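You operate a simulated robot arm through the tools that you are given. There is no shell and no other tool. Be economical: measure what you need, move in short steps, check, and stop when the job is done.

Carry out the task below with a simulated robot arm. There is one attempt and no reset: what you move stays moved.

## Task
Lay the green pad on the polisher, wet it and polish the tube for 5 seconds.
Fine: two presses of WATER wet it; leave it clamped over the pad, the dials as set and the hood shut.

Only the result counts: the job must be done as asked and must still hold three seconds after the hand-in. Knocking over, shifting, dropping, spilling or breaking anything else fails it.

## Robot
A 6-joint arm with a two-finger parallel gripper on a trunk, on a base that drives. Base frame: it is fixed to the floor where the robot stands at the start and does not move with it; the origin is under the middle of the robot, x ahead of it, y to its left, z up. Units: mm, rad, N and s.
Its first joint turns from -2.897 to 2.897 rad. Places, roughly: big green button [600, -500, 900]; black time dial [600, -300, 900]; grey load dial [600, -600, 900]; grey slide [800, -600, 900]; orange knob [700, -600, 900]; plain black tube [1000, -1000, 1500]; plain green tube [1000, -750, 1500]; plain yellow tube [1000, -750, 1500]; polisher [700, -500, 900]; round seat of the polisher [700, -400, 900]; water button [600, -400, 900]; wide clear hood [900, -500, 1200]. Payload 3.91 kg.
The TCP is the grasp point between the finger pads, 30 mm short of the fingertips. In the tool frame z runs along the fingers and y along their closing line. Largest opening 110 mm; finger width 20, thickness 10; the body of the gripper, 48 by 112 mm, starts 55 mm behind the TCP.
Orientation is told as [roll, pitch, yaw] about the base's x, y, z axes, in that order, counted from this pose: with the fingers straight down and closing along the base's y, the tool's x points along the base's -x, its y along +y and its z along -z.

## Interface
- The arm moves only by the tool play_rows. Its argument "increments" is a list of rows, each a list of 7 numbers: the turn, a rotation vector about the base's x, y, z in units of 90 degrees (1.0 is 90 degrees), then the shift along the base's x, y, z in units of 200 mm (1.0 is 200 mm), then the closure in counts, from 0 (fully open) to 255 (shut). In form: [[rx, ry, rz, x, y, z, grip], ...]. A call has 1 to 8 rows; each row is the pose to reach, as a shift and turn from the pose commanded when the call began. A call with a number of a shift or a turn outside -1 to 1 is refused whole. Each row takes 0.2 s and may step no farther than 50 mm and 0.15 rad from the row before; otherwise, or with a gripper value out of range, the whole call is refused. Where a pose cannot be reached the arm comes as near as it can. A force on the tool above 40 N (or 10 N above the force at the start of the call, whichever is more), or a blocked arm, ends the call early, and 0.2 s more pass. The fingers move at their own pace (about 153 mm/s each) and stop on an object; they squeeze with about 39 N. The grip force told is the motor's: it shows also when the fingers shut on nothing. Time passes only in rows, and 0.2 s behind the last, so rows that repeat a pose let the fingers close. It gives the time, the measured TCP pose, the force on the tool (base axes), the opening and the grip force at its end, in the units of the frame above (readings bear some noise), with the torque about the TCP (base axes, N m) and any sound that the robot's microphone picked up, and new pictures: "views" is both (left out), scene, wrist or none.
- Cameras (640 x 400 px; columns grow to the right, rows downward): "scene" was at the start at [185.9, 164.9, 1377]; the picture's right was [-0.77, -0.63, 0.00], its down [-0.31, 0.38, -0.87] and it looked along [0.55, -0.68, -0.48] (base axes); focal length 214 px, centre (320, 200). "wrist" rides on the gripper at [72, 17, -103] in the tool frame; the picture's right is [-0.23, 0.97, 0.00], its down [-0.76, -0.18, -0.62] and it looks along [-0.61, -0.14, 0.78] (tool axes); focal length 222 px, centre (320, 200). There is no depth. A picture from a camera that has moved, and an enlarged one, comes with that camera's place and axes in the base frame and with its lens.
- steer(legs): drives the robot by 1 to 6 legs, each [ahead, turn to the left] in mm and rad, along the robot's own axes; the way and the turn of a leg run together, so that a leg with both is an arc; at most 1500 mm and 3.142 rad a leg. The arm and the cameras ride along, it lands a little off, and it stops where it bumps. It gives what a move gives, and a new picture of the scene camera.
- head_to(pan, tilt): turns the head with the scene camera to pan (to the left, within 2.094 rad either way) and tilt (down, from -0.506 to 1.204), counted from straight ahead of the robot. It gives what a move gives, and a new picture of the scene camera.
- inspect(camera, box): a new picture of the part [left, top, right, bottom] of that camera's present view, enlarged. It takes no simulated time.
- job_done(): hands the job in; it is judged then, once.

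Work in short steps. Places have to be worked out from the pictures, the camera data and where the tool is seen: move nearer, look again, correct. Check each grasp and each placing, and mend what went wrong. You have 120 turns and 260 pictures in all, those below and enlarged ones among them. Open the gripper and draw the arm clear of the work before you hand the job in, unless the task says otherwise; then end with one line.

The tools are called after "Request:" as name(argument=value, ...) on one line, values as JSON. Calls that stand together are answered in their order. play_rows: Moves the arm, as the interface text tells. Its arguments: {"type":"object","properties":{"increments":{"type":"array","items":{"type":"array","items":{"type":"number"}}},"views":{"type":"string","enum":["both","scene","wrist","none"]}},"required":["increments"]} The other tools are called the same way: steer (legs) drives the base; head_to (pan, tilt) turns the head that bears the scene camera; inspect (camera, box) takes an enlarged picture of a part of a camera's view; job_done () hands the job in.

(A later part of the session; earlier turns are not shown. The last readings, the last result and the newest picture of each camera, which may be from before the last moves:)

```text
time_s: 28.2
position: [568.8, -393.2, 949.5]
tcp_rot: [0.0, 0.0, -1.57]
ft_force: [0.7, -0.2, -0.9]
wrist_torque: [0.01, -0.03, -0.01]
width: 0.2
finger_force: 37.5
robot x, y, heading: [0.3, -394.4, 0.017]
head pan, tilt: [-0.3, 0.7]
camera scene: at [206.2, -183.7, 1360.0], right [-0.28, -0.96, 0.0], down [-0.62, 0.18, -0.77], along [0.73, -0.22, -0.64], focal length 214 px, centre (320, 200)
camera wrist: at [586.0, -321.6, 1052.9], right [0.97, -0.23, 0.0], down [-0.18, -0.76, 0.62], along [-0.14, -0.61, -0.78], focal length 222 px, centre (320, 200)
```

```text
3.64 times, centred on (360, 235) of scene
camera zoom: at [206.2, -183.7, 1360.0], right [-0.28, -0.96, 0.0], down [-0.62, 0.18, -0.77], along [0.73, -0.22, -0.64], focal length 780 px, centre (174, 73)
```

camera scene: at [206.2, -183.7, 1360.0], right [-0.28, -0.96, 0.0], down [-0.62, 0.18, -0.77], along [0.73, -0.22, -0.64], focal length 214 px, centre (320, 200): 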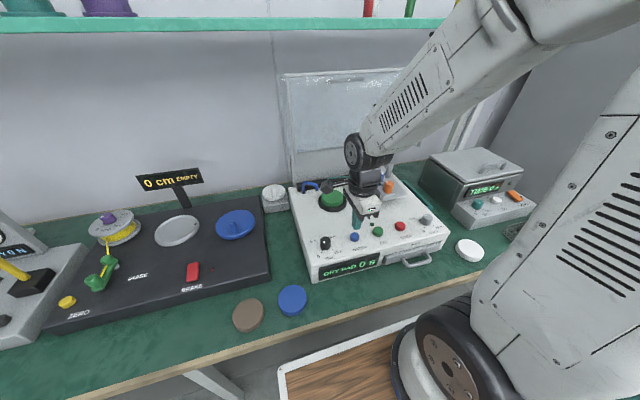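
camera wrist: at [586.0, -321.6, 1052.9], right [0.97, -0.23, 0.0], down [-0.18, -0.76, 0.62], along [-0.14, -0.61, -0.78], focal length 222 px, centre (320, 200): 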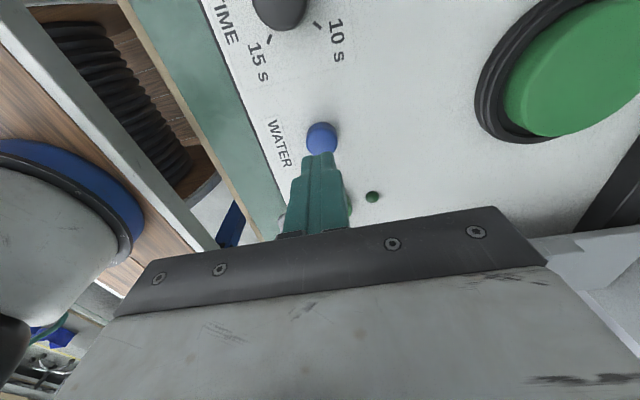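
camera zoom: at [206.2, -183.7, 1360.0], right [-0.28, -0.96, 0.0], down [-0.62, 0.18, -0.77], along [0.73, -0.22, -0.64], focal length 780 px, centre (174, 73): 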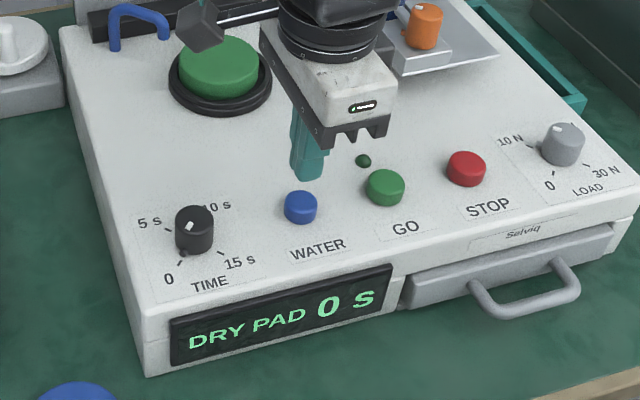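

The tip is above the button within 2 mm. I lower slowly to feel the first press.

Request:
play_rows(increments=[[0, 0, 0, 0.01, 0, -0.08, 255], [0, 0, 0, 0.01, 0, -0.12, 255], [0, 0, 0, 0.01, 0, -0.14, 255], [0, 0, 0, 0.01, 0, -0.16, 255], [0, 0, 0, 0.01, 0, -0.18, 255]])

Request:
inspect(camera="scene", box=[290, 180, 430, 290])

```text
time_s: 29.4
position: [572.0, -395.7, 913.4]
tcp_rot: [0.001, 0.002, -1.57]
ft_force: [-0.5, 0.0, 2.0]
wrist_torque: [-0.03, 0.01, 0.01]
width: 0.0
finger_force: 37.7
robot x, y, heading: [1.4, -394.0, 0.014]
head pan, tilt: [-0.3, 0.7]
camera scene: at [206.4, -183.7, 1360.0], right [-0.28, -0.96, 0.0], down [-0.62, 0.18, -0.76], along [0.73, -0.22, -0.64], focal length 214 px, centre (320, 200)
camera wrist: at [589.1, -322.0, 1016.8], right [0.97, -0.23, 0.0], down [-0.18, -0.76, 0.62], along [-0.14, -0.61, -0.78], focal length 222 px, centre (320, 200)
```

scene: 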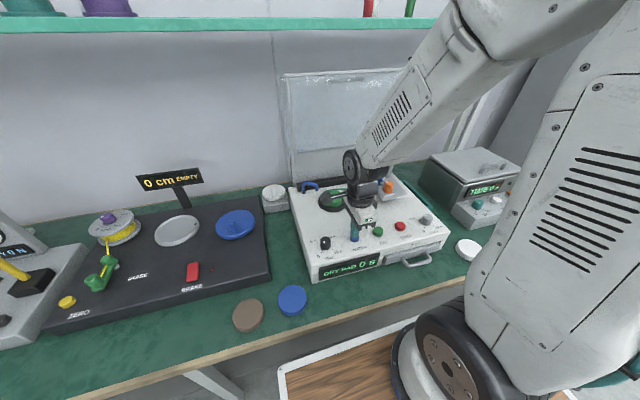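
wrist: 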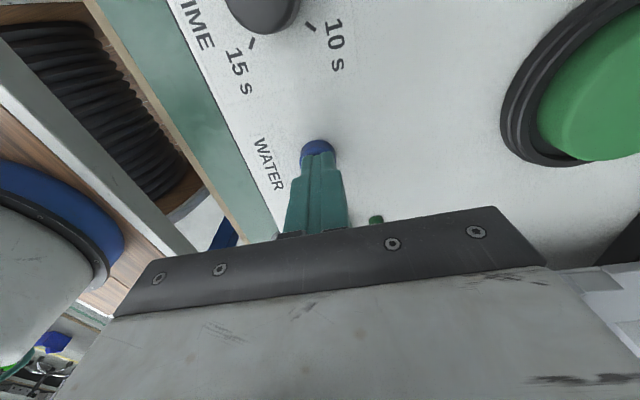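

```text
3.64 times, centred on (360, 235) of scene
camera zoom: at [206.4, -183.7, 1360.0], right [-0.28, -0.96, 0.0], down [-0.62, 0.18, -0.76], along [0.73, -0.22, -0.64], focal length 780 px, centre (174, 73)
```

zoom: 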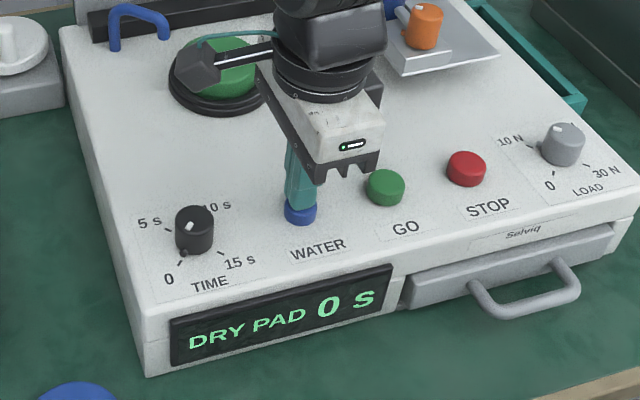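

Contact just starts (2 N). I press in 2 mm steps.

Request:
play_rows(increments=[[0, 0, 0, 0, 0.006, -0.01, 255], [0, 0, 0, 0, 0.006, -0.02, 255]], views="none")

Request:
inspect(camera="scene", box=[290, 180, 430, 290])

```text
time_s: 30.0
position: [571.7, -393.1, 909.7]
tcp_rot: [0.001, 0.002, -1.57]
ft_force: [-0.2, -0.7, 3.3]
wrist_torque: [-0.05, 0.0, 0.01]
width: 0.2
finger_force: 38.0
robot x, y, heading: [1.1, -394.4, 0.014]
head pan, tilt: [-0.3, 0.7]
heard: click
```

```text
3.64 times, centred on (360, 235) of scene
camera zoom: at [206.4, -183.7, 1360.0], right [-0.28, -0.96, 0.0], down [-0.62, 0.18, -0.76], along [0.73, -0.22, -0.64], focal length 780 px, centre (174, 73)
```

zoom: 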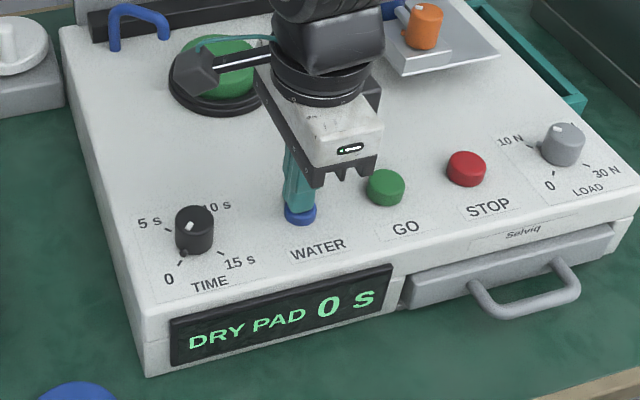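

A click: first press counted. I release by 8 mm, then press again once.

Request:
play_rows(increments=[[0, 0, 0, 0, 0, 0.04, 255], [0, 0, 0, 0, 0, 0.06, 255], [0, 0, 0, 0, 0, 0.06, 255]], views="none")

Request:
inspect(camera="scene", box=[290, 180, 430, 290])

Request:
play_rows(increments=[[0, 0, 0, 0, 0, -0.03, 255], [0, 0, 0, 0, 0, -0.05, 255], [0, 0, 0, 0, 0, -0.06, 255], [0, 0, 0, 0, 0, -0.063, 255]], views="none")

Request:
inspect(camera="scene", box=[290, 180, 430, 290])

```text
time_s: 30.8
position: [572.2, -393.6, 922.2]
tcp_rot: [0.001, 0.0, -1.57]
ft_force: [-0.4, -1.0, 0.4]
wrist_torque: [0.0, -0.01, -0.02]
width: 0.0
finger_force: 37.4
robot x, y, heading: [-2.3, -398.7, 0.014]
head pan, tilt: [-0.3, 0.7]
```

```text
3.64 times, centred on (360, 235) of scene
camera zoom: at [206.5, -183.7, 1360.0], right [-0.28, -0.96, 0.0], down [-0.62, 0.18, -0.76], along [0.73, -0.22, -0.64], focal length 780 px, centre (174, 73)
```

zoom: 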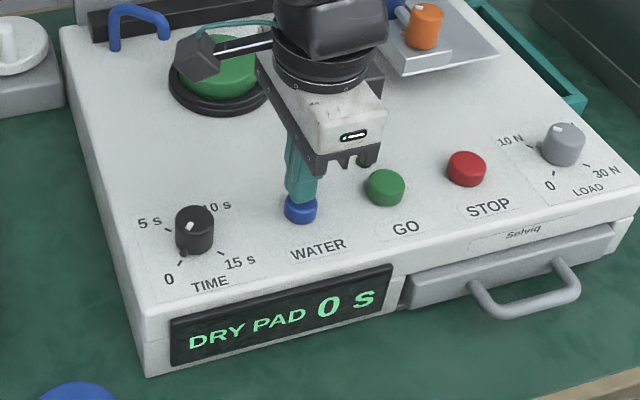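

```text
time_s: 31.8
position: [572.0, -393.0, 909.1]
tcp_rot: [0.0, 0.0, -1.57]
ft_force: [-4.2, -2.8, 10.7]
wrist_torque: [-0.09, 0.09, 0.02]
width: 0.0
finger_force: 37.6
robot x, y, heading: [-2.8, -394.7, 0.015]
head pan, tilt: [-0.3, 0.7]
heard: click
```

```text
3.64 times, centred on (360, 235) of scene
camera zoom: at [206.1, -183.8, 1360.0], right [-0.28, -0.96, 0.0], down [-0.62, 0.18, -0.77], along [0.73, -0.22, -0.64], focal length 780 px, centre (174, 73)
```

zoom: 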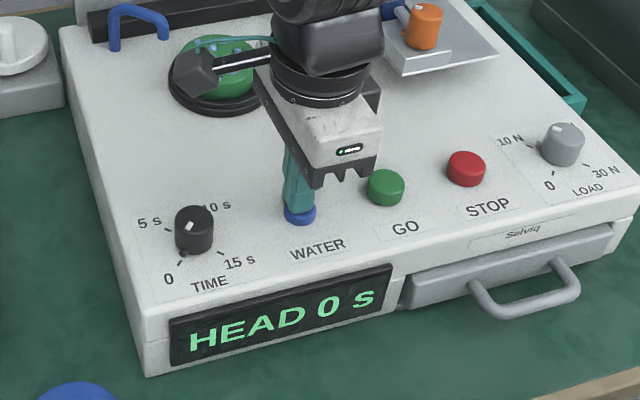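

The pad is wet and the display now asks for HEAD. I rise and go over the tube holder for a close look at the slide, tube and clamp.

Request:
play_rows(increments=[[0, 0, 0, 0, 0, 0.2, 255], [0, 0, 0, 0, 0, 0.43, 255], [0, 0, 0, 0.1, -0.1, 0.63, 255], [0, 0, 0, 0.25, -0.25, 0.73, 255], [0, 0, 0, 0.4, -0.4, 0.83, 255], [0, 0, 0, 0.55, -0.55, 0.88, 255], [0, 0, 0, 0.7, -0.7, 0.9, 255], [0, 0, 0, 0.84, -0.85, 0.9, 255]])

Request:
inspect(camera="wrist", box=[200, 0, 480, 200])

Request:
inspect(camera="scene", box=[280, 140, 440, 290])

```text
time_s: 33.6
position: [735.5, -561.6, 1089.6]
tcp_rot: [-0.003, 0.0, -1.566]
ft_force: [0.7, 0.3, -0.3]
wrist_torque: [-0.05, -0.01, -0.02]
width: 0.0
finger_force: 37.5
robot x, y, heading: [-1.5, -394.8, 0.014]
head pan, tilt: [-0.3, 0.7]
camera scene: at [204.0, -182.6, 1360.1], right [-0.28, -0.96, 0.0], down [-0.62, 0.18, -0.77], along [0.73, -0.22, -0.64], focal length 214 px, centre (320, 200)
camera wrist: at [753.4, -490.1, 1192.9], right [0.97, -0.22, 0.0], down [-0.17, -0.76, 0.62], along [-0.14, -0.61, -0.78], focal length 222 px, centre (320, 200)
```

scene: 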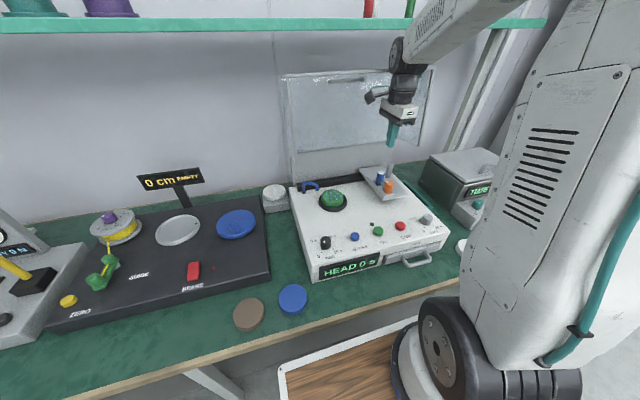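
wrist: 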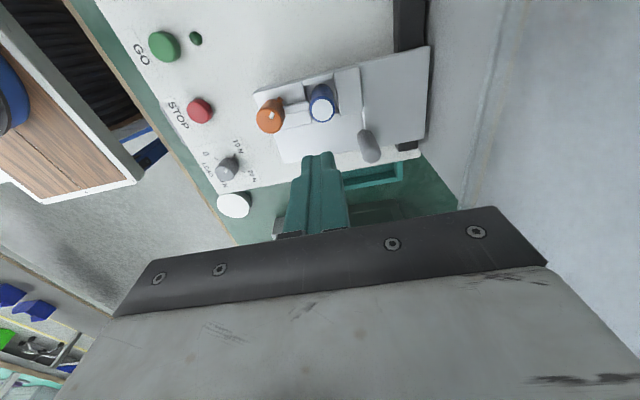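

```text
2.00 times, centred on (340, 100) of wrist
camera zoom: at [753.4, -490.1, 1192.9], right [0.97, -0.22, 0.0], down [-0.17, -0.76, 0.62], along [-0.14, -0.61, -0.78], focal length 444 px, centre (280, 400)
```

zoom: 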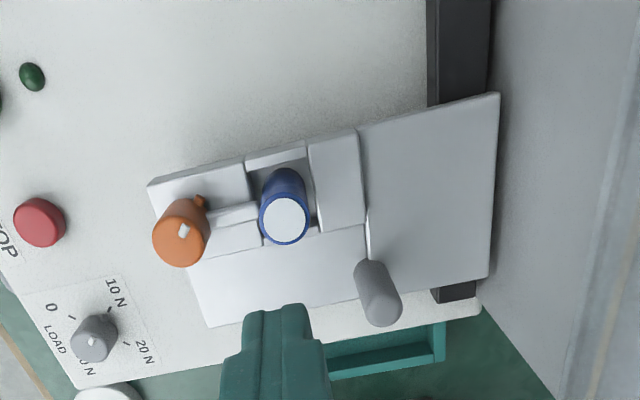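

```text
2.67 times, centred on (360, 215) of scene
camera zoom: at [204.0, -182.6, 1360.1], right [-0.28, -0.96, 0.0], down [-0.62, 0.18, -0.77], along [0.73, -0.22, -0.64], focal length 572 px, centre (213, 160)
```

zoom: 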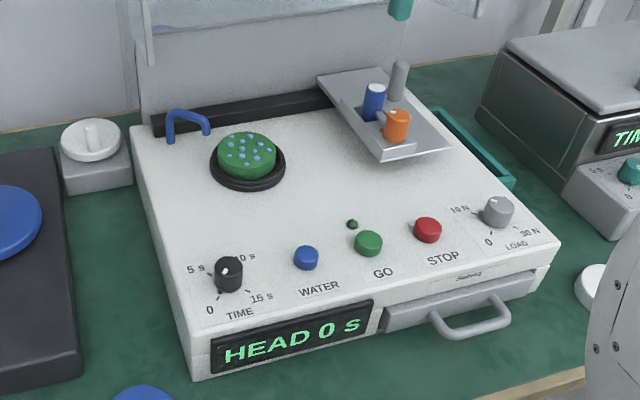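

The pad shows droplets. The slide's grey post stands at about (784,-622), top z≈960, and the tube at about (740,-563), so it must travel about 176 mm in +y. I go over the post with the fingers at 60 mm opening.

Request:
play_rows(increments=[[0, 0, 0, 0.1, -0.12, -0.1, 110], [0, 0, 0, 0.2, -0.25, -0.2, 110], [0, 0, 0, 0.243, -0.305, -0.35, 110], [0, 0, 0, 0.243, -0.305, -0.45, 110]])

Request:
inspect(camera="wrist", box=[220, 50, 440, 230])

Request:
inspect(camera="scene", box=[330, 120, 430, 220])

```text
time_s: 34.5
position: [758.6, -537.8, 1015.2]
tcp_rot: [0.047, -0.014, -1.472]
ft_force: [-2.2, -3.9, 5.8]
wrist_torque: [0.38, -0.07, 0.04]
width: 62.7
finger_force: 0.1
robot x, y, heading: [-94.3, -320.4, 0.25]
head pan, tilt: [-0.3, 0.7]
stopped in row 4: the arm was blocked; the commanded pose is now the measured one
camera scene: at [-31.5, -97.1, 1392.0], right [-0.06, -1.0, -0.03], down [-0.59, 0.05, -0.81], along [0.81, -0.03, -0.59], focal length 214 px, centre (320, 200)
camera wrist: at [763.3, -463.4, 1118.1], right [0.99, -0.13, 0.05], down [-0.13, -0.77, 0.62], along [-0.04, -0.62, -0.78], focal length 222 px, centre (320, 200)
```

scene: 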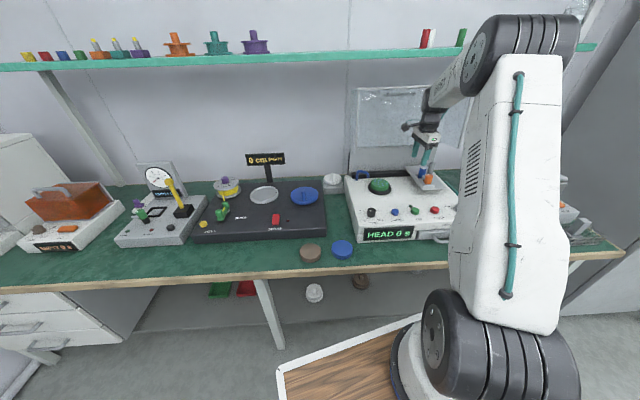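
wrist: 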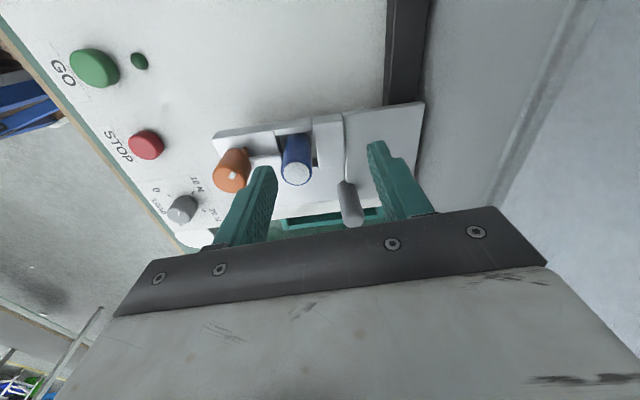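

```text
2.22 times, centred on (330, 140) of wrist
camera zoom: at [763.3, -463.4, 1118.1], right [0.99, -0.13, 0.05], down [-0.13, -0.77, 0.62], along [-0.04, -0.62, -0.78], focal length 494 px, centre (298, 333)
```

zoom: 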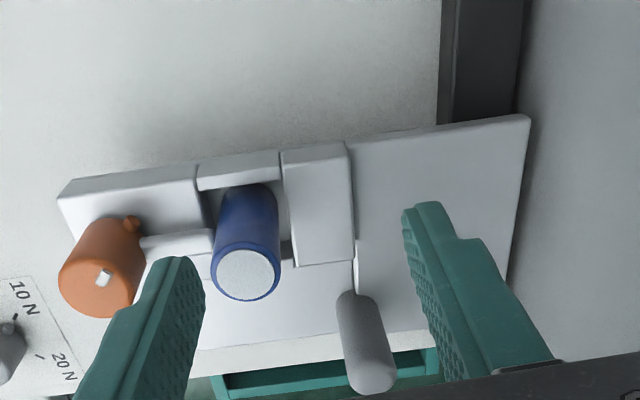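

```text
4.00 times, centred on (380, 170) of scene
camera zoom: at [-31.5, -97.1, 1392.0], right [-0.06, -1.0, -0.03], down [-0.59, 0.05, -0.81], along [0.81, -0.03, -0.59], focal length 858 px, centre (80, 320)
```

zoom: 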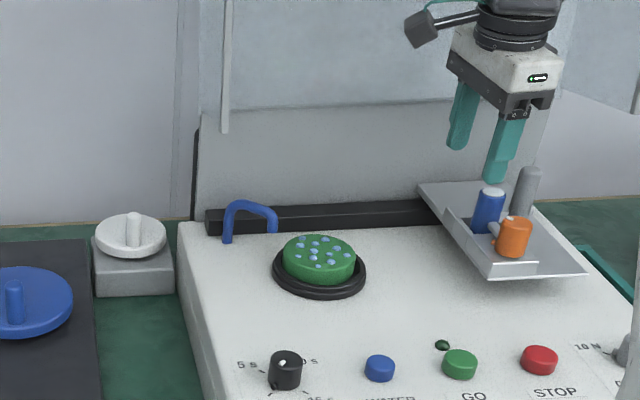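

The arm was blocked and the base got shoved back (now at (-94,-320), heading 0.25): probably the elbow met the shelf. I look at the elbow and shelf before doing anything else.

Request:
inspect(camera="scene", box=[390, 0, 640, 150])

Request:
head_to(pan=-0.7, tilt=0.1)

```text
2.56 times, centred on (515, 75) of scene
camera zoom: at [-31.5, -97.1, 1392.0], right [-0.06, -1.0, -0.03], down [-0.59, 0.05, -0.81], along [0.81, -0.03, -0.59], focal length 549 px, centre (-179, 520)
```

zoom: 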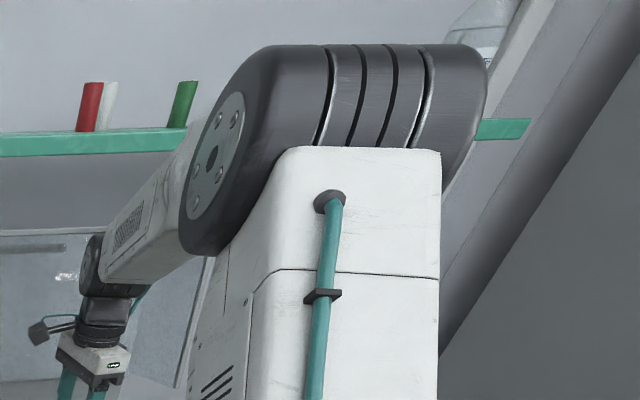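

```text
time_s: 35.5
position: [808.9, -626.1, 984.7]
tcp_rot: [-0.013, 0.005, -1.562]
ft_force: [-203.3, -25.8, 84.6]
wrist_torque: [0.54, -8.11, -4.01]
width: 72.4
finger_force: 10.5
robot x, y, heading: [-22.5, -256.9, 0.045]
head pan, tilt: [-0.7, 0.099]
camera scene: at [159.7, -70.7, 1415.9], right [-0.61, -0.79, 0.0], down [-0.07, 0.06, -1.0], along [0.79, -0.6, -0.1], focal length 214 px, centre (320, 200)
```

scene: 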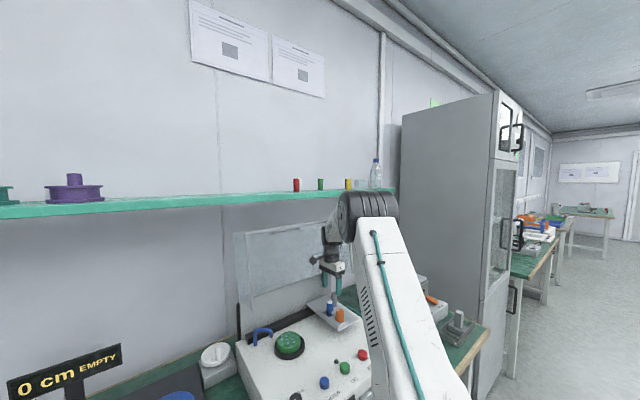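

The base has swung back and the left finger now presses sideways on the slide post (-203 N). I relieve that by moving -x 25 mm, gently, then a bit upwards.

Request:
play_rows(increments=[[0, 0, 0, -0.06, 0, 0, 110], [0, 0, 0, -0.125, 0, 0, 110], [0, 0, 0, -0.125, 0, 0.1, 110], [0, 0, 0, -0.125, 0, 0.2, 110]])

```text
time_s: 35.8
position: [809.3, -615.4, 987.5]
tcp_rot: [-0.016, 0.011, -1.523]
ft_force: [-133.3, 72.0, 55.1]
wrist_torque: [-5.26, -9.44, 1.67]
width: 68.1
finger_force: 5.0
robot x, y, heading: [-29.2, -256.7, 0.016]
head pan, tilt: [-0.7, 0.099]
stopped in row 1: the arm was blocked; the commanded pose is now the measured one
camera scene: at [145.6, -75.6, 1419.2], right [-0.63, -0.77, -0.01], down [-0.06, 0.06, -1.0], along [0.77, -0.63, -0.09], focal length 214 px, centre (320, 200)
camera wrist: at [824.4, -544.6, 1091.1], right [0.98, -0.18, -0.02], down [-0.13, -0.78, 0.62], along [-0.12, -0.6, -0.79], focal length 222 px, centre (320, 200)
```

scene: 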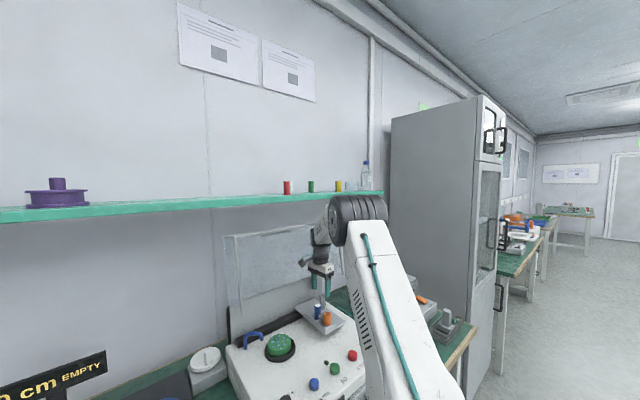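
wrist: 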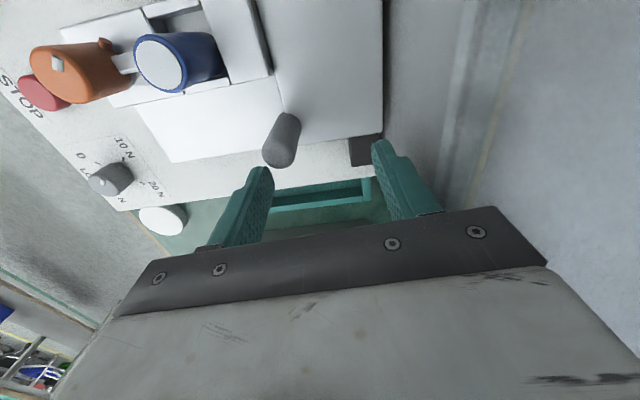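

Readings suggest the gripper body leans on the hood's back panel (contact ~70 mm above the TCP), with the left fingertip beside the post top. I ease upward and -x in small steps.

Request:
play_rows(increments=[[0, 0, 0, -0.05, 0, 0.05, 110], [0, 0, 0, -0.1, 0, 0.12, 110], [0, 0, 0, -0.2, 0, 0.2, 110]])

```text
time_s: 36.6
position: [772.0, -612.5, 1002.1]
tcp_rot: [-0.035, 0.017, -1.546]
ft_force: [-0.3, -0.8, 1.1]
wrist_torque: [0.01, -0.01, 0.01]
width: 62.5
finger_force: 0.1
robot x, y, heading: [-27.0, -254.2, 0.022]
head pan, tilt: [-0.7, 0.099]
camera scene: at [173.4, -77.6, 1414.2], right [-0.63, -0.78, 0.0], down [-0.08, 0.06, -0.99], along [0.77, -0.63, -0.1], focal length 214 px, centre (320, 200)
camera wrist: at [791.1, -541.8, 1106.7], right [0.98, -0.2, -0.04], down [-0.14, -0.78, 0.62], along [-0.15, -0.6, -0.79], focal length 222 px, centre (320, 200)
```

scene: 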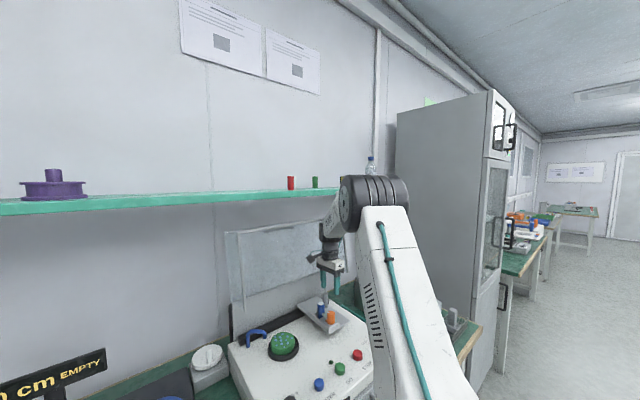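
wrist: 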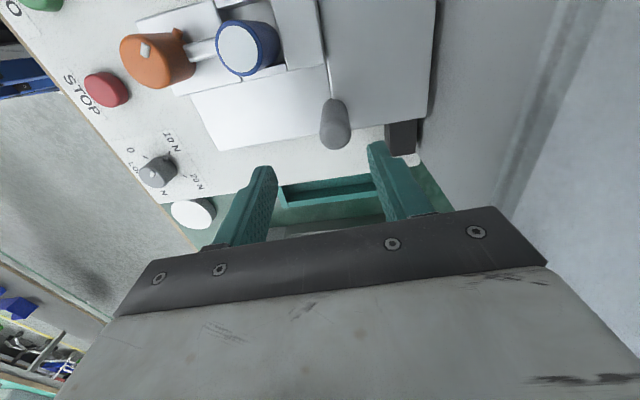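

Free again with zero force. I check the hood, holder and shelf for disturbance.

Request:
inspect(camera="scene", box=[200, 160, 440, 340])

Request:
head_to(pan=-0.6, tilt=0.55)

Request:
inspect(camera="scene", box=[220, 60, 440, 280])

```text
2.22 times, centred on (320, 250) of scene
camera zoom: at [173.4, -77.6, 1414.2], right [-0.63, -0.78, 0.0], down [-0.08, 0.06, -0.99], along [0.77, -0.63, -0.1], focal length 477 px, centre (320, 89)
```

zoom: 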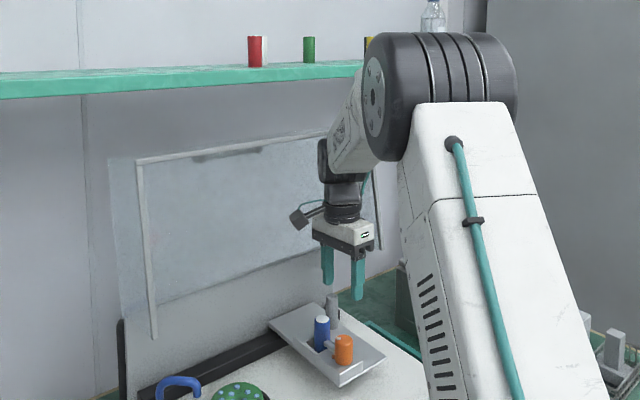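

```text
time_s: 37.5
position: [770.6, -613.3, 1003.5]
tcp_rot: [-0.034, 0.017, -1.547]
ft_force: [-0.3, -0.4, -0.2]
wrist_torque: [0.01, 0.0, 0.0]
width: 62.5
finger_force: 0.0
robot x, y, heading: [-31.8, -253.8, 0.014]
head pan, tilt: [-0.6, 0.55]
camera scene: at [176.0, -69.2, 1372.7], right [-0.55, -0.83, 0.0], down [-0.44, 0.29, -0.85], along [0.71, -0.47, -0.53], focal length 214 px, centre (320, 200)
```

scene: 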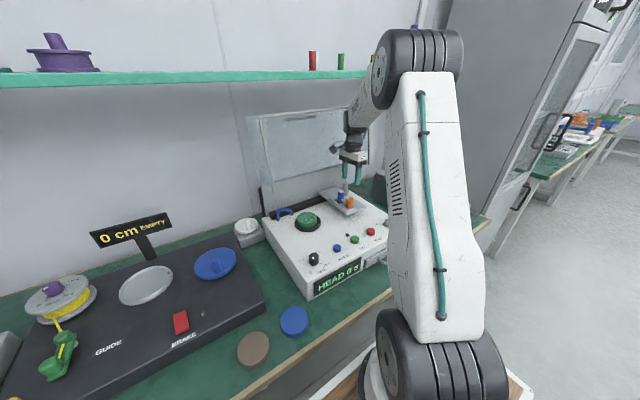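

```text
1.82 times, centred on (330, 170) of scene
camera zoom: at [176.0, -69.2, 1372.7], right [-0.55, -0.83, 0.0], down [-0.44, 0.29, -0.85], along [0.71, -0.47, -0.53], focal length 390 px, centre (302, 254)
```

zoom: 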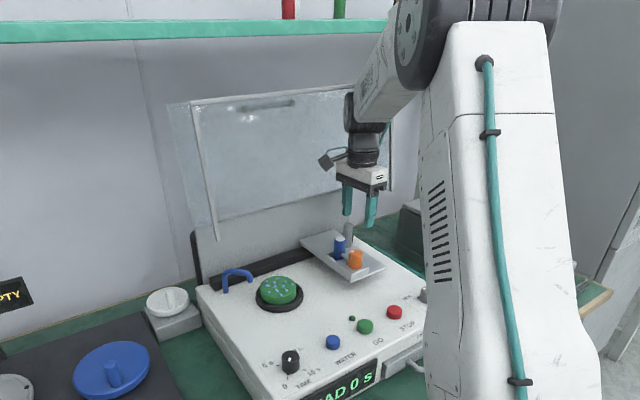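

The open hood is a box whose front frame juts forward (about x 790–800, above z≈1010): my upright gripper hit it at x 784. The post now is at about (785,-600), tube (735,-543). I back off, turn yaw to 0 and will tilt the tool 45° so the fingers reach the post from the front, under the frame.

Request:
play_rows(increments=[[0, 0, 0, -0.2, 0, 0.05, 110], [0, 0, 0.09, -0.4, 0, 0.15, 110], [0, 0, 0.18, -0.5, 0, 0.3, 110], [0, 0, 0.27, -0.5, 0, 0.35, 110], [0, 0, 0.36, -0.5, 0, 0.35, 110], [0, 0, 0.45, -0.5, 0, 0.35, 110], [0, 0, 0.54, -0.5, 0, 0.35, 110], [0, 0, 0.63, -0.5, 0, 0.35, 110]], views="scene")

```text
time_s: 39.3
position: [671.9, -615.1, 1091.4]
tcp_rot: [-0.005, 0.003, -0.554]
ft_force: [-0.6, 0.4, -0.5]
wrist_torque: [-0.01, 0.02, 0.0]
width: 62.4
finger_force: 0.1
robot x, y, heading: [-27.7, -252.3, 0.017]
head pan, tilt: [-0.6, 0.55]
camera scene: at [171.5, -67.5, 1373.1], right [-0.55, -0.83, 0.0], down [-0.44, 0.29, -0.85], along [0.71, -0.47, -0.52], focal length 214 px, centre (320, 200)
```

scene: 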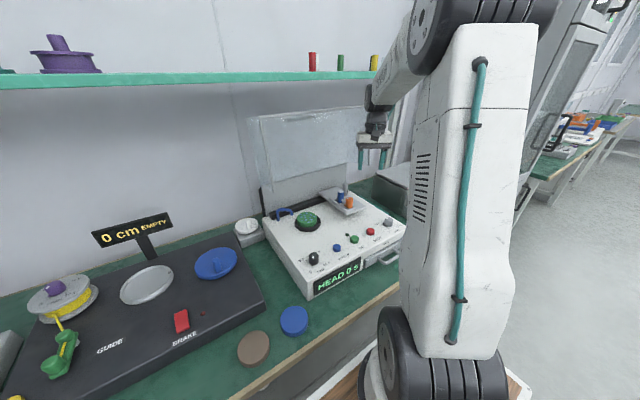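

Finish the yaw, then tilt.

Request:
play_rows(increments=[[0, 0, 0.09, 0, 0, 0, 110], [0, 0, 0.18, 0, 0, 0, 110], [0, 0, 0.27, 0, 0, 0, 110], [0, 0, 0.353, 0, 0, 0, 110]], views="none")

Request:
play_rows(increments=[[0, -0.09, 0, 0, 0, -0.05, 110], [0, -0.18, 0, 0, 0, -0.1, 110], [0, -0.27, 0, 0, 0, -0.15, 110], [0, -0.36, 0, 0, 0, -0.2, 110], [0, -0.45, 0, 0, 0, -0.25, 110], [0, -0.5, 0, 0, 0, -0.3, 110]])

Request:
inspect(camera="wrist", box=[180, 0, 480, 220])

```text
time_s: 40.3
position: [672.2, -614.3, 1092.1]
tcp_rot: [-0.003, 0.002, -0.001]
ft_force: [0.0, -0.3, 0.2]
wrist_torque: [-0.03, 0.0, 0.0]
width: 62.5
finger_force: 0.1
robot x, y, heading: [-28.6, -254.8, 0.021]
head pan, tilt: [-0.6, 0.55]
```

```text
time_s: 41.7
position: [672.3, -615.5, 1031.0]
tcp_rot: [-0.002, -0.785, -0.005]
ft_force: [0.1, 0.4, 0.3]
wrist_torque: [-0.04, 0.01, -0.01]
width: 62.4
finger_force: 0.1
robot x, y, heading: [-25.6, -256.3, 0.021]
head pan, tilt: [-0.6, 0.55]
camera scene: at [171.5, -67.4, 1373.1], right [-0.55, -0.83, 0.0], down [-0.44, 0.29, -0.85], along [0.71, -0.47, -0.52], focal length 214 px, centre (320, 200)
camera wrist: at [548.9, -597.7, 1053.9], right [0.17, 0.97, 0.16], down [0.1, -0.18, 0.98], along [0.98, -0.15, -0.12], focal length 222 px, centre (320, 200)
```

scene: 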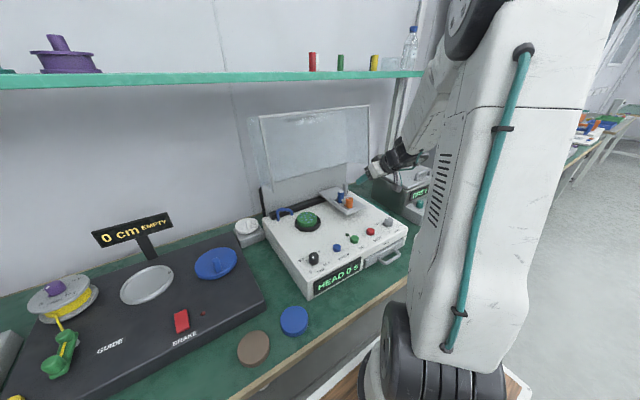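
wrist: 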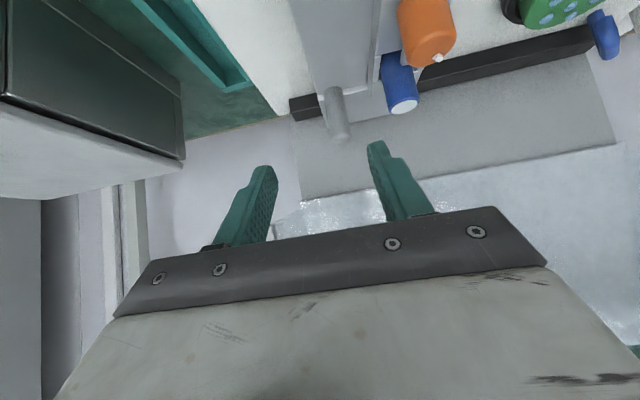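

```text
1.82 times, centred on (330, 110) of wrist
camera zoom: at [548.9, -597.7, 1053.9], right [0.17, 0.97, 0.16], down [0.1, -0.18, 0.98], along [0.98, -0.15, -0.12], focal length 404 px, centre (302, 364)
```

zoom: 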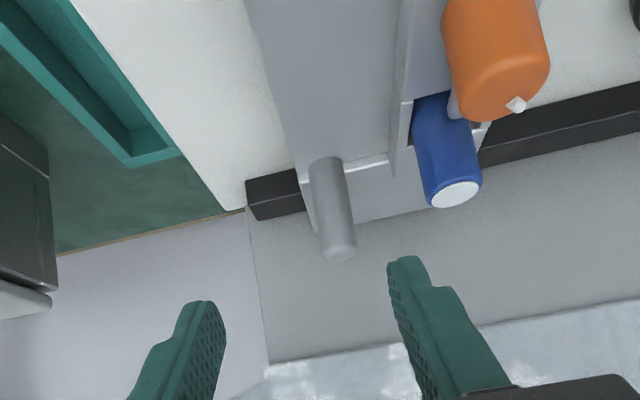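

Post fixed at (785,-598), z 905–962. I narrow the fingers to about 45 mm, align y, and slide in along the tilted axis to TCP (780,-598,942).

Request:
play_rows(increments=[[0, 0, 0, 0, 0.0875, 0, 150], [0, 0, 0, 0.17, 0.0875, -0.15, 150], [0, 0, 0, 0.34, 0.0875, -0.3, 150], [0, 0, 0, 0.34, 0.0875, -0.3, 150]])

Request:
inspect(camera="wrist", box=[180, 0, 480, 220])

```text
time_s: 42.7
position: [742.4, -595.9, 969.2]
tcp_rot: [-0.002, -0.784, -0.003]
ft_force: [0.6, 0.1, 0.3]
wrist_torque: [0.0, -0.01, 0.03]
width: 45.2
finger_force: 0.1
robot x, y, heading: [-23.0, -255.6, 0.014]
head pan, tilt: [-0.6, 0.55]
camera scene: at [171.4, -67.5, 1373.1], right [-0.55, -0.83, 0.0], down [-0.44, 0.29, -0.85], along [0.71, -0.47, -0.52], focal length 214 px, centre (320, 200)
camera wrist: at [617.5, -579.2, 992.3], right [0.17, 0.97, 0.16], down [0.1, -0.18, 0.98], along [0.98, -0.15, -0.12], focal length 222 px, centre (320, 200)
```

scene: 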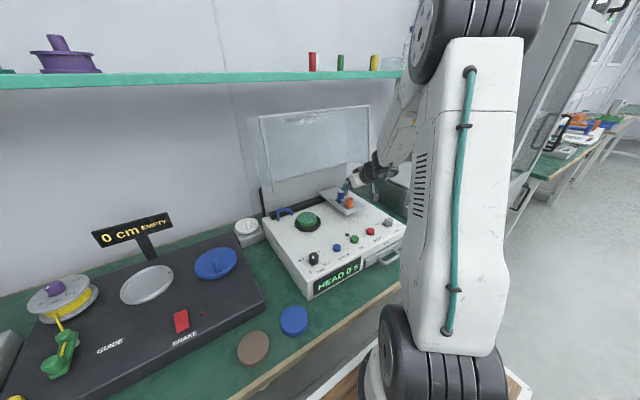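
wrist: 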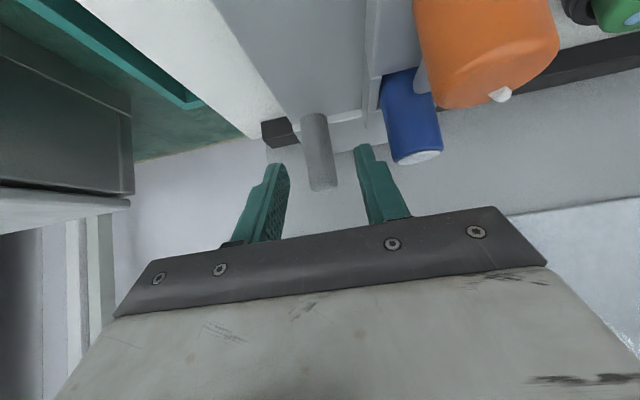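

```text
1.82 times, centred on (330, 110) of wrist
camera zoom: at [617.5, -579.2, 992.3], right [0.17, 0.97, 0.16], down [0.1, -0.18, 0.98], along [0.98, -0.15, -0.12], focal length 404 px, centre (302, 364)
```

zoom: 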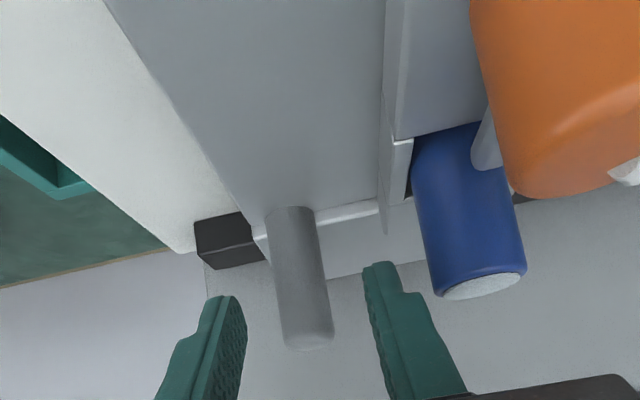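

With the tube-side finger and hand close to the tube and knob, gripping is risky; instead I'll push the post from its -y side with closed fingers. I back off, close, and shift to y -624.

Request:
play_rows(increments=[[0, 0, 0, -0.08, 0, 0.08, 150], [0, 0, 0, -0.08, -0.07, 0.08, 255], [0, 0, 0, -0.08, -0.14, 0.08, 255], [0, 0, 0, -0.08, -0.14, 0.08, 255], [0, 0, 0, 0.1, -0.14, -0.05, 255], [0, 0, 0, 0.215, -0.14, -0.145, 255]])

Request:
inspect(camera="wrist", box=[180, 0, 480, 220])

```text
time_s: 44.1
position: [782.4, -625.2, 942.3]
tcp_rot: [-0.002, -0.785, -0.004]
ft_force: [0.6, -0.7, 0.5]
wrist_torque: [-0.01, -0.01, 0.01]
width: 0.0
finger_force: 37.9
robot x, y, heading: [-30.5, -252.9, 0.015]
head pan, tilt: [-0.6, 0.55]
camera scene: at [171.1, -67.4, 1373.1], right [-0.55, -0.83, 0.0], down [-0.44, 0.29, -0.85], along [0.71, -0.47, -0.52], focal length 214 px, centre (320, 200)
camera wrist: at [659.9, -608.7, 964.4], right [0.17, 0.97, 0.16], down [0.1, -0.18, 0.98], along [0.98, -0.15, -0.12], focal length 222 px, centre (320, 200)
```

scene: 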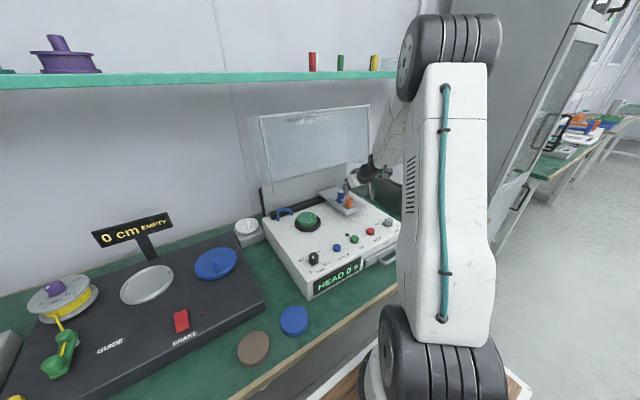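
wrist: 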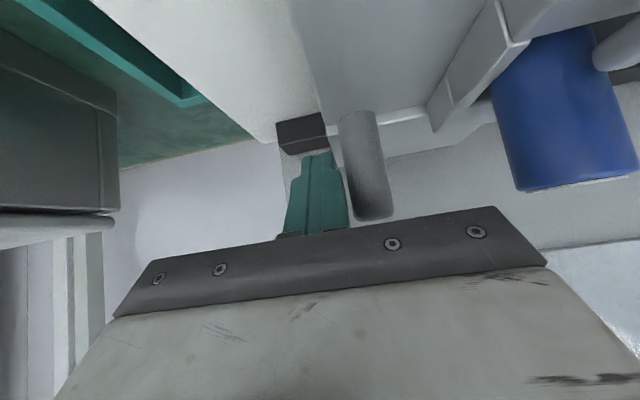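

```text
1.82 times, centred on (330, 110) of wrist
camera zoom: at [659.9, -608.7, 964.4], right [0.17, 0.97, 0.16], down [0.1, -0.18, 0.98], along [0.98, -0.15, -0.12], focal length 404 px, centre (302, 364)
```

zoom: 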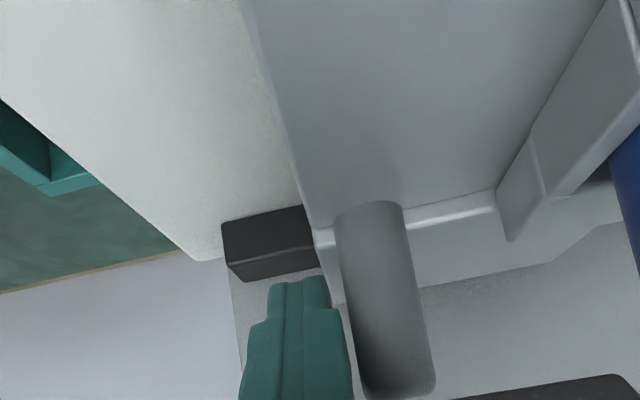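

The fingers stand right beside the post. I push +y in 15 mm rows, 100 mm for now.

Request:
play_rows(increments=[[0, 0, 0, 0, 0.05, 0, 255], [0, 0, 0, 0, 0.12, 0, 255], [0, 0, 0, 0, 0.19, 0, 255], [0, 0, 0, 0, 0.26, 0, 255], [0, 0, 0, 0, 0.33, 0, 255], [0, 0, 0, 0, 0.4, 0, 255], [0, 0, 0, 0, 0.47, 0, 255], [0, 0, 0, 0, 0.53, 0, 255]])

Request:
inspect(camera="scene", box=[240, 140, 420, 300])

```text
time_s: 45.9
position: [783.4, -518.3, 942.5]
tcp_rot: [-0.001, -0.785, -0.004]
ft_force: [0.6, 0.2, 0.1]
wrist_torque: [0.0, -0.01, -0.03]
width: 0.0
finger_force: 37.7
robot x, y, heading: [-27.1, -255.4, 0.016]
head pan, tilt: [-0.6, 0.55]
camera scene: at [171.6, -67.5, 1373.1], right [-0.55, -0.83, 0.0], down [-0.44, 0.29, -0.85], along [0.71, -0.47, -0.52], focal length 214 px, centre (320, 200)
camera wrist: at [659.9, -501.5, 965.5], right [0.17, 0.97, 0.16], down [0.1, -0.18, 0.98], along [0.98, -0.15, -0.12], focal length 222 px, centre (320, 200)
```

scene: 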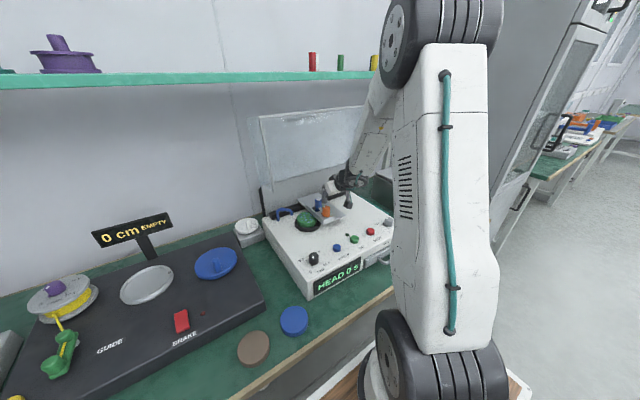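
wrist: 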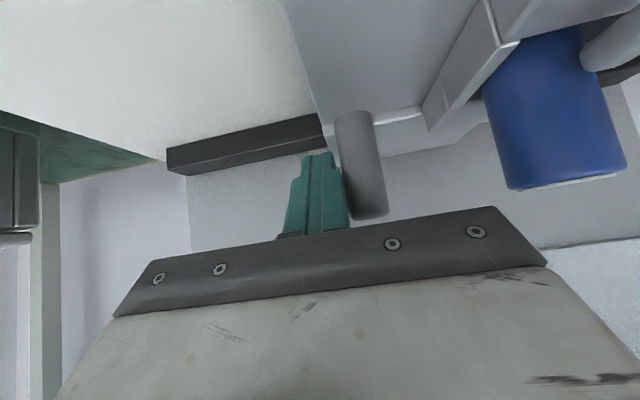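

```text
2.50 times, centred on (330, 220) of scene
camera zoom: at [171.6, -67.5, 1373.1], right [-0.55, -0.83, 0.0], down [-0.44, 0.29, -0.85], along [0.71, -0.47, -0.52], focal length 536 px, centre (295, 150)
```

zoom: 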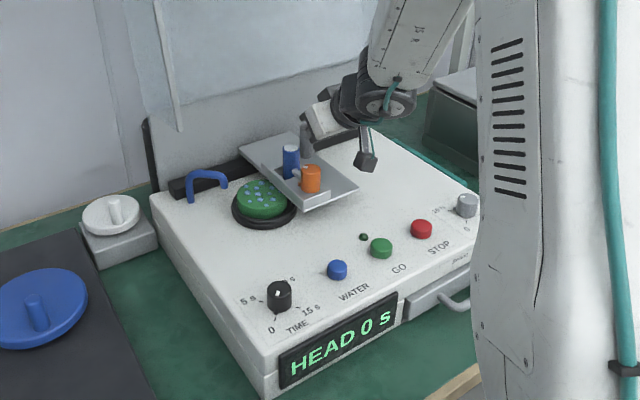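

It slides smoothly; some 56 mm remain. I push 40 mm, then feel for the stop in small steps.

Request:
play_rows(increments=[[0, 0, 0, 0, 0.07, 0, 255], [0, 0, 0, 0, 0.14, 0, 255], [0, 0, 0, 0, 0.2, 0, 255], [0, 0, 0, 0, 0.23, 0, 255], [0, 0, 0, 0, 0.26, 0, 255]])

Request:
inspect(camera="scene", box=[240, 140, 420, 300])

```text
time_s: 47.3
position: [783.2, -474.0, 942.0]
tcp_rot: [-0.002, -0.782, -0.014]
ft_force: [4.7, -15.8, -6.5]
wrist_torque: [0.14, 0.06, -0.11]
width: 0.0
finger_force: 37.9
robot x, y, heading: [-30.4, -253.8, 0.013]
head pan, tilt: [-0.6, 0.55]
stopped in row 5: the force on the tool passed its limit at 43 N (the readings are from after the stop); the commanded pose is now the measured one
camera scene: at [173.0, -69.2, 1373.1], right [-0.56, -0.83, 0.0], down [-0.43, 0.29, -0.85], along [0.71, -0.47, -0.52], focal length 214 px, centre (320, 200)
camera wrist: at [659.9, -454.6, 965.1], right [0.18, 0.97, 0.16], down [0.1, -0.18, 0.98], along [0.98, -0.16, -0.13], focal length 222 px, centre (320, 200)
```

scene: 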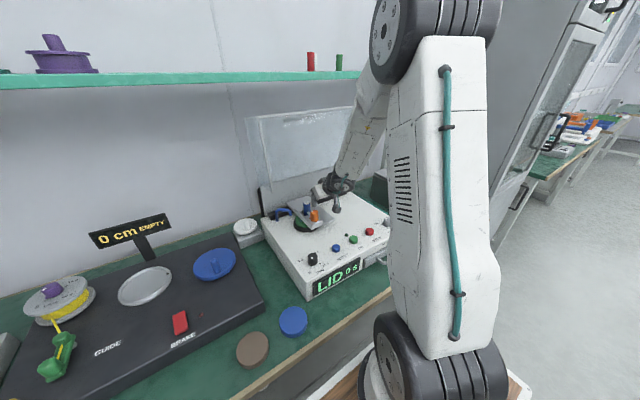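
wrist: 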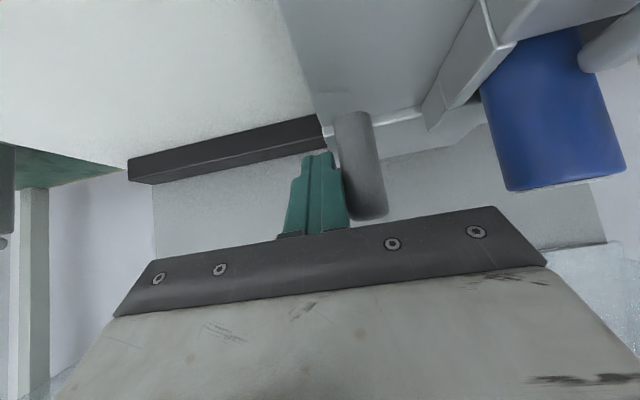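

```text
2.50 times, centred on (330, 220) of scene
camera zoom: at [173.0, -69.2, 1373.1], right [-0.56, -0.83, 0.0], down [-0.43, 0.29, -0.85], along [0.71, -0.47, -0.52], focal length 536 px, centre (295, 150)
```

zoom: 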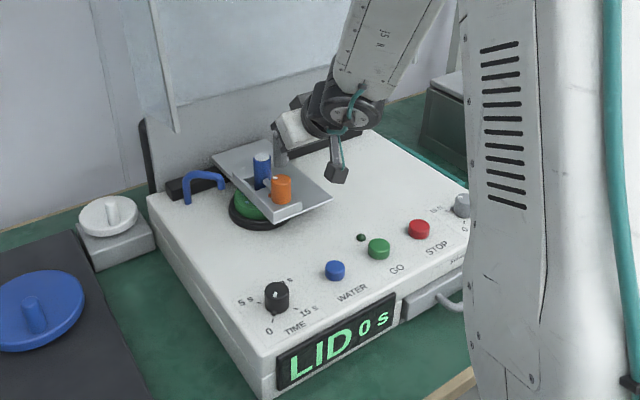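

The slide hit its stop and the display now asks for LID. I withdraw from the post and look at the tube, clamp and panel.

Request:
play_rows(increments=[[0, 0, 0, 0, -0.05, 0, 255], [0, 0, 0, -0.15, -0.05, 0.15, 255], [0, 0, 0, -0.3, -0.05, 0.32, 255], [0, 0, 0, -0.45, -0.05, 0.49, 255], [0, 0, 0, -0.6, -0.05, 0.65, 255]])

Request:
inspect(camera="wrist", box=[240, 0, 520, 200])

Request:
inspect(camera="scene", box=[240, 180, 360, 300])

```text
time_s: 48.5
position: [664.0, -482.3, 1072.5]
tcp_rot: [-0.002, -0.781, -0.012]
ft_force: [1.1, -1.2, -1.5]
wrist_torque: [0.01, 0.02, 0.04]
width: 0.4
finger_force: 38.1
robot x, y, heading: [-30.0, -255.7, 0.01]
head pan, tilt: [-0.6, 0.55]
camera scene: at [172.9, -68.4, 1373.1], right [-0.55, -0.83, 0.0], down [-0.44, 0.29, -0.85], along [0.71, -0.47, -0.52], focal length 214 px, centre (320, 200)
camera wrist: at [540.4, -462.7, 1095.6], right [0.17, 0.97, 0.16], down [0.1, -0.18, 0.98], along [0.98, -0.16, -0.13], focal length 222 px, centre (320, 200)
```

scene: 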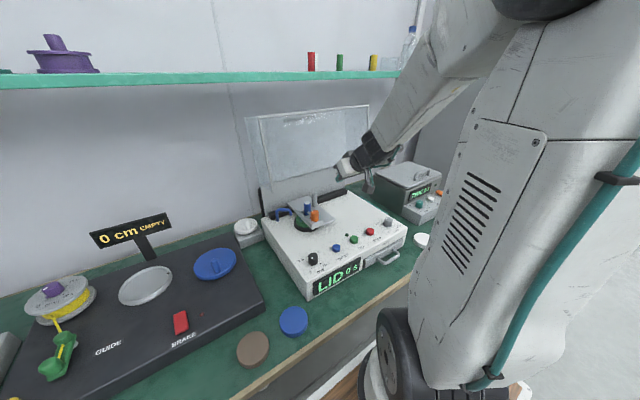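
wrist: 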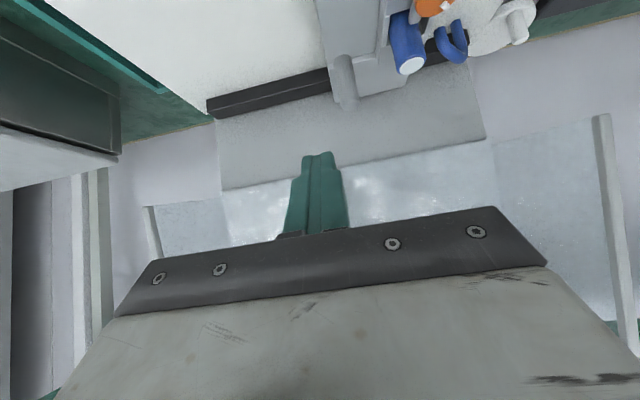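

```text
2.00 times, centred on (380, 100) of wrist
camera zoom: at [540.4, -462.7, 1095.6], right [0.17, 0.97, 0.16], down [0.1, -0.18, 0.98], along [0.98, -0.16, -0.13], focal length 444 px, centre (200, 400)
```

zoom: 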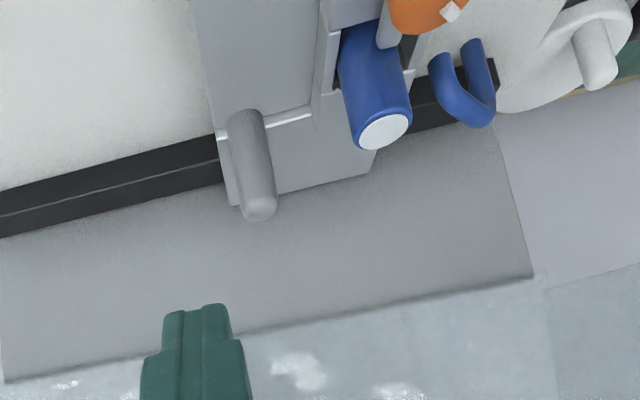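

```text
3.33 times, centred on (300, 240) of scene
camera zoom: at [172.9, -68.4, 1373.1], right [-0.55, -0.83, 0.0], down [-0.44, 0.29, -0.85], along [0.71, -0.47, -0.52], focal length 715 px, centre (387, 67)
```

zoom: 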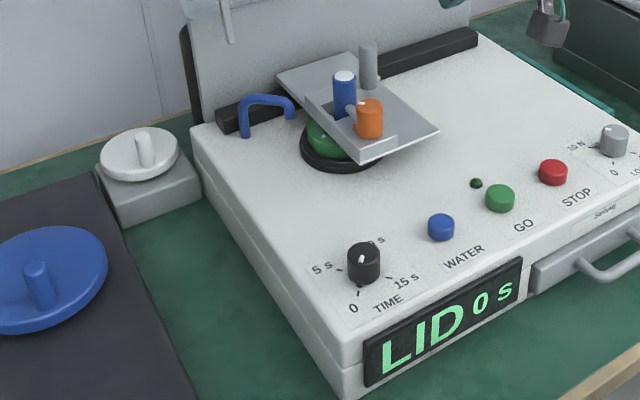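

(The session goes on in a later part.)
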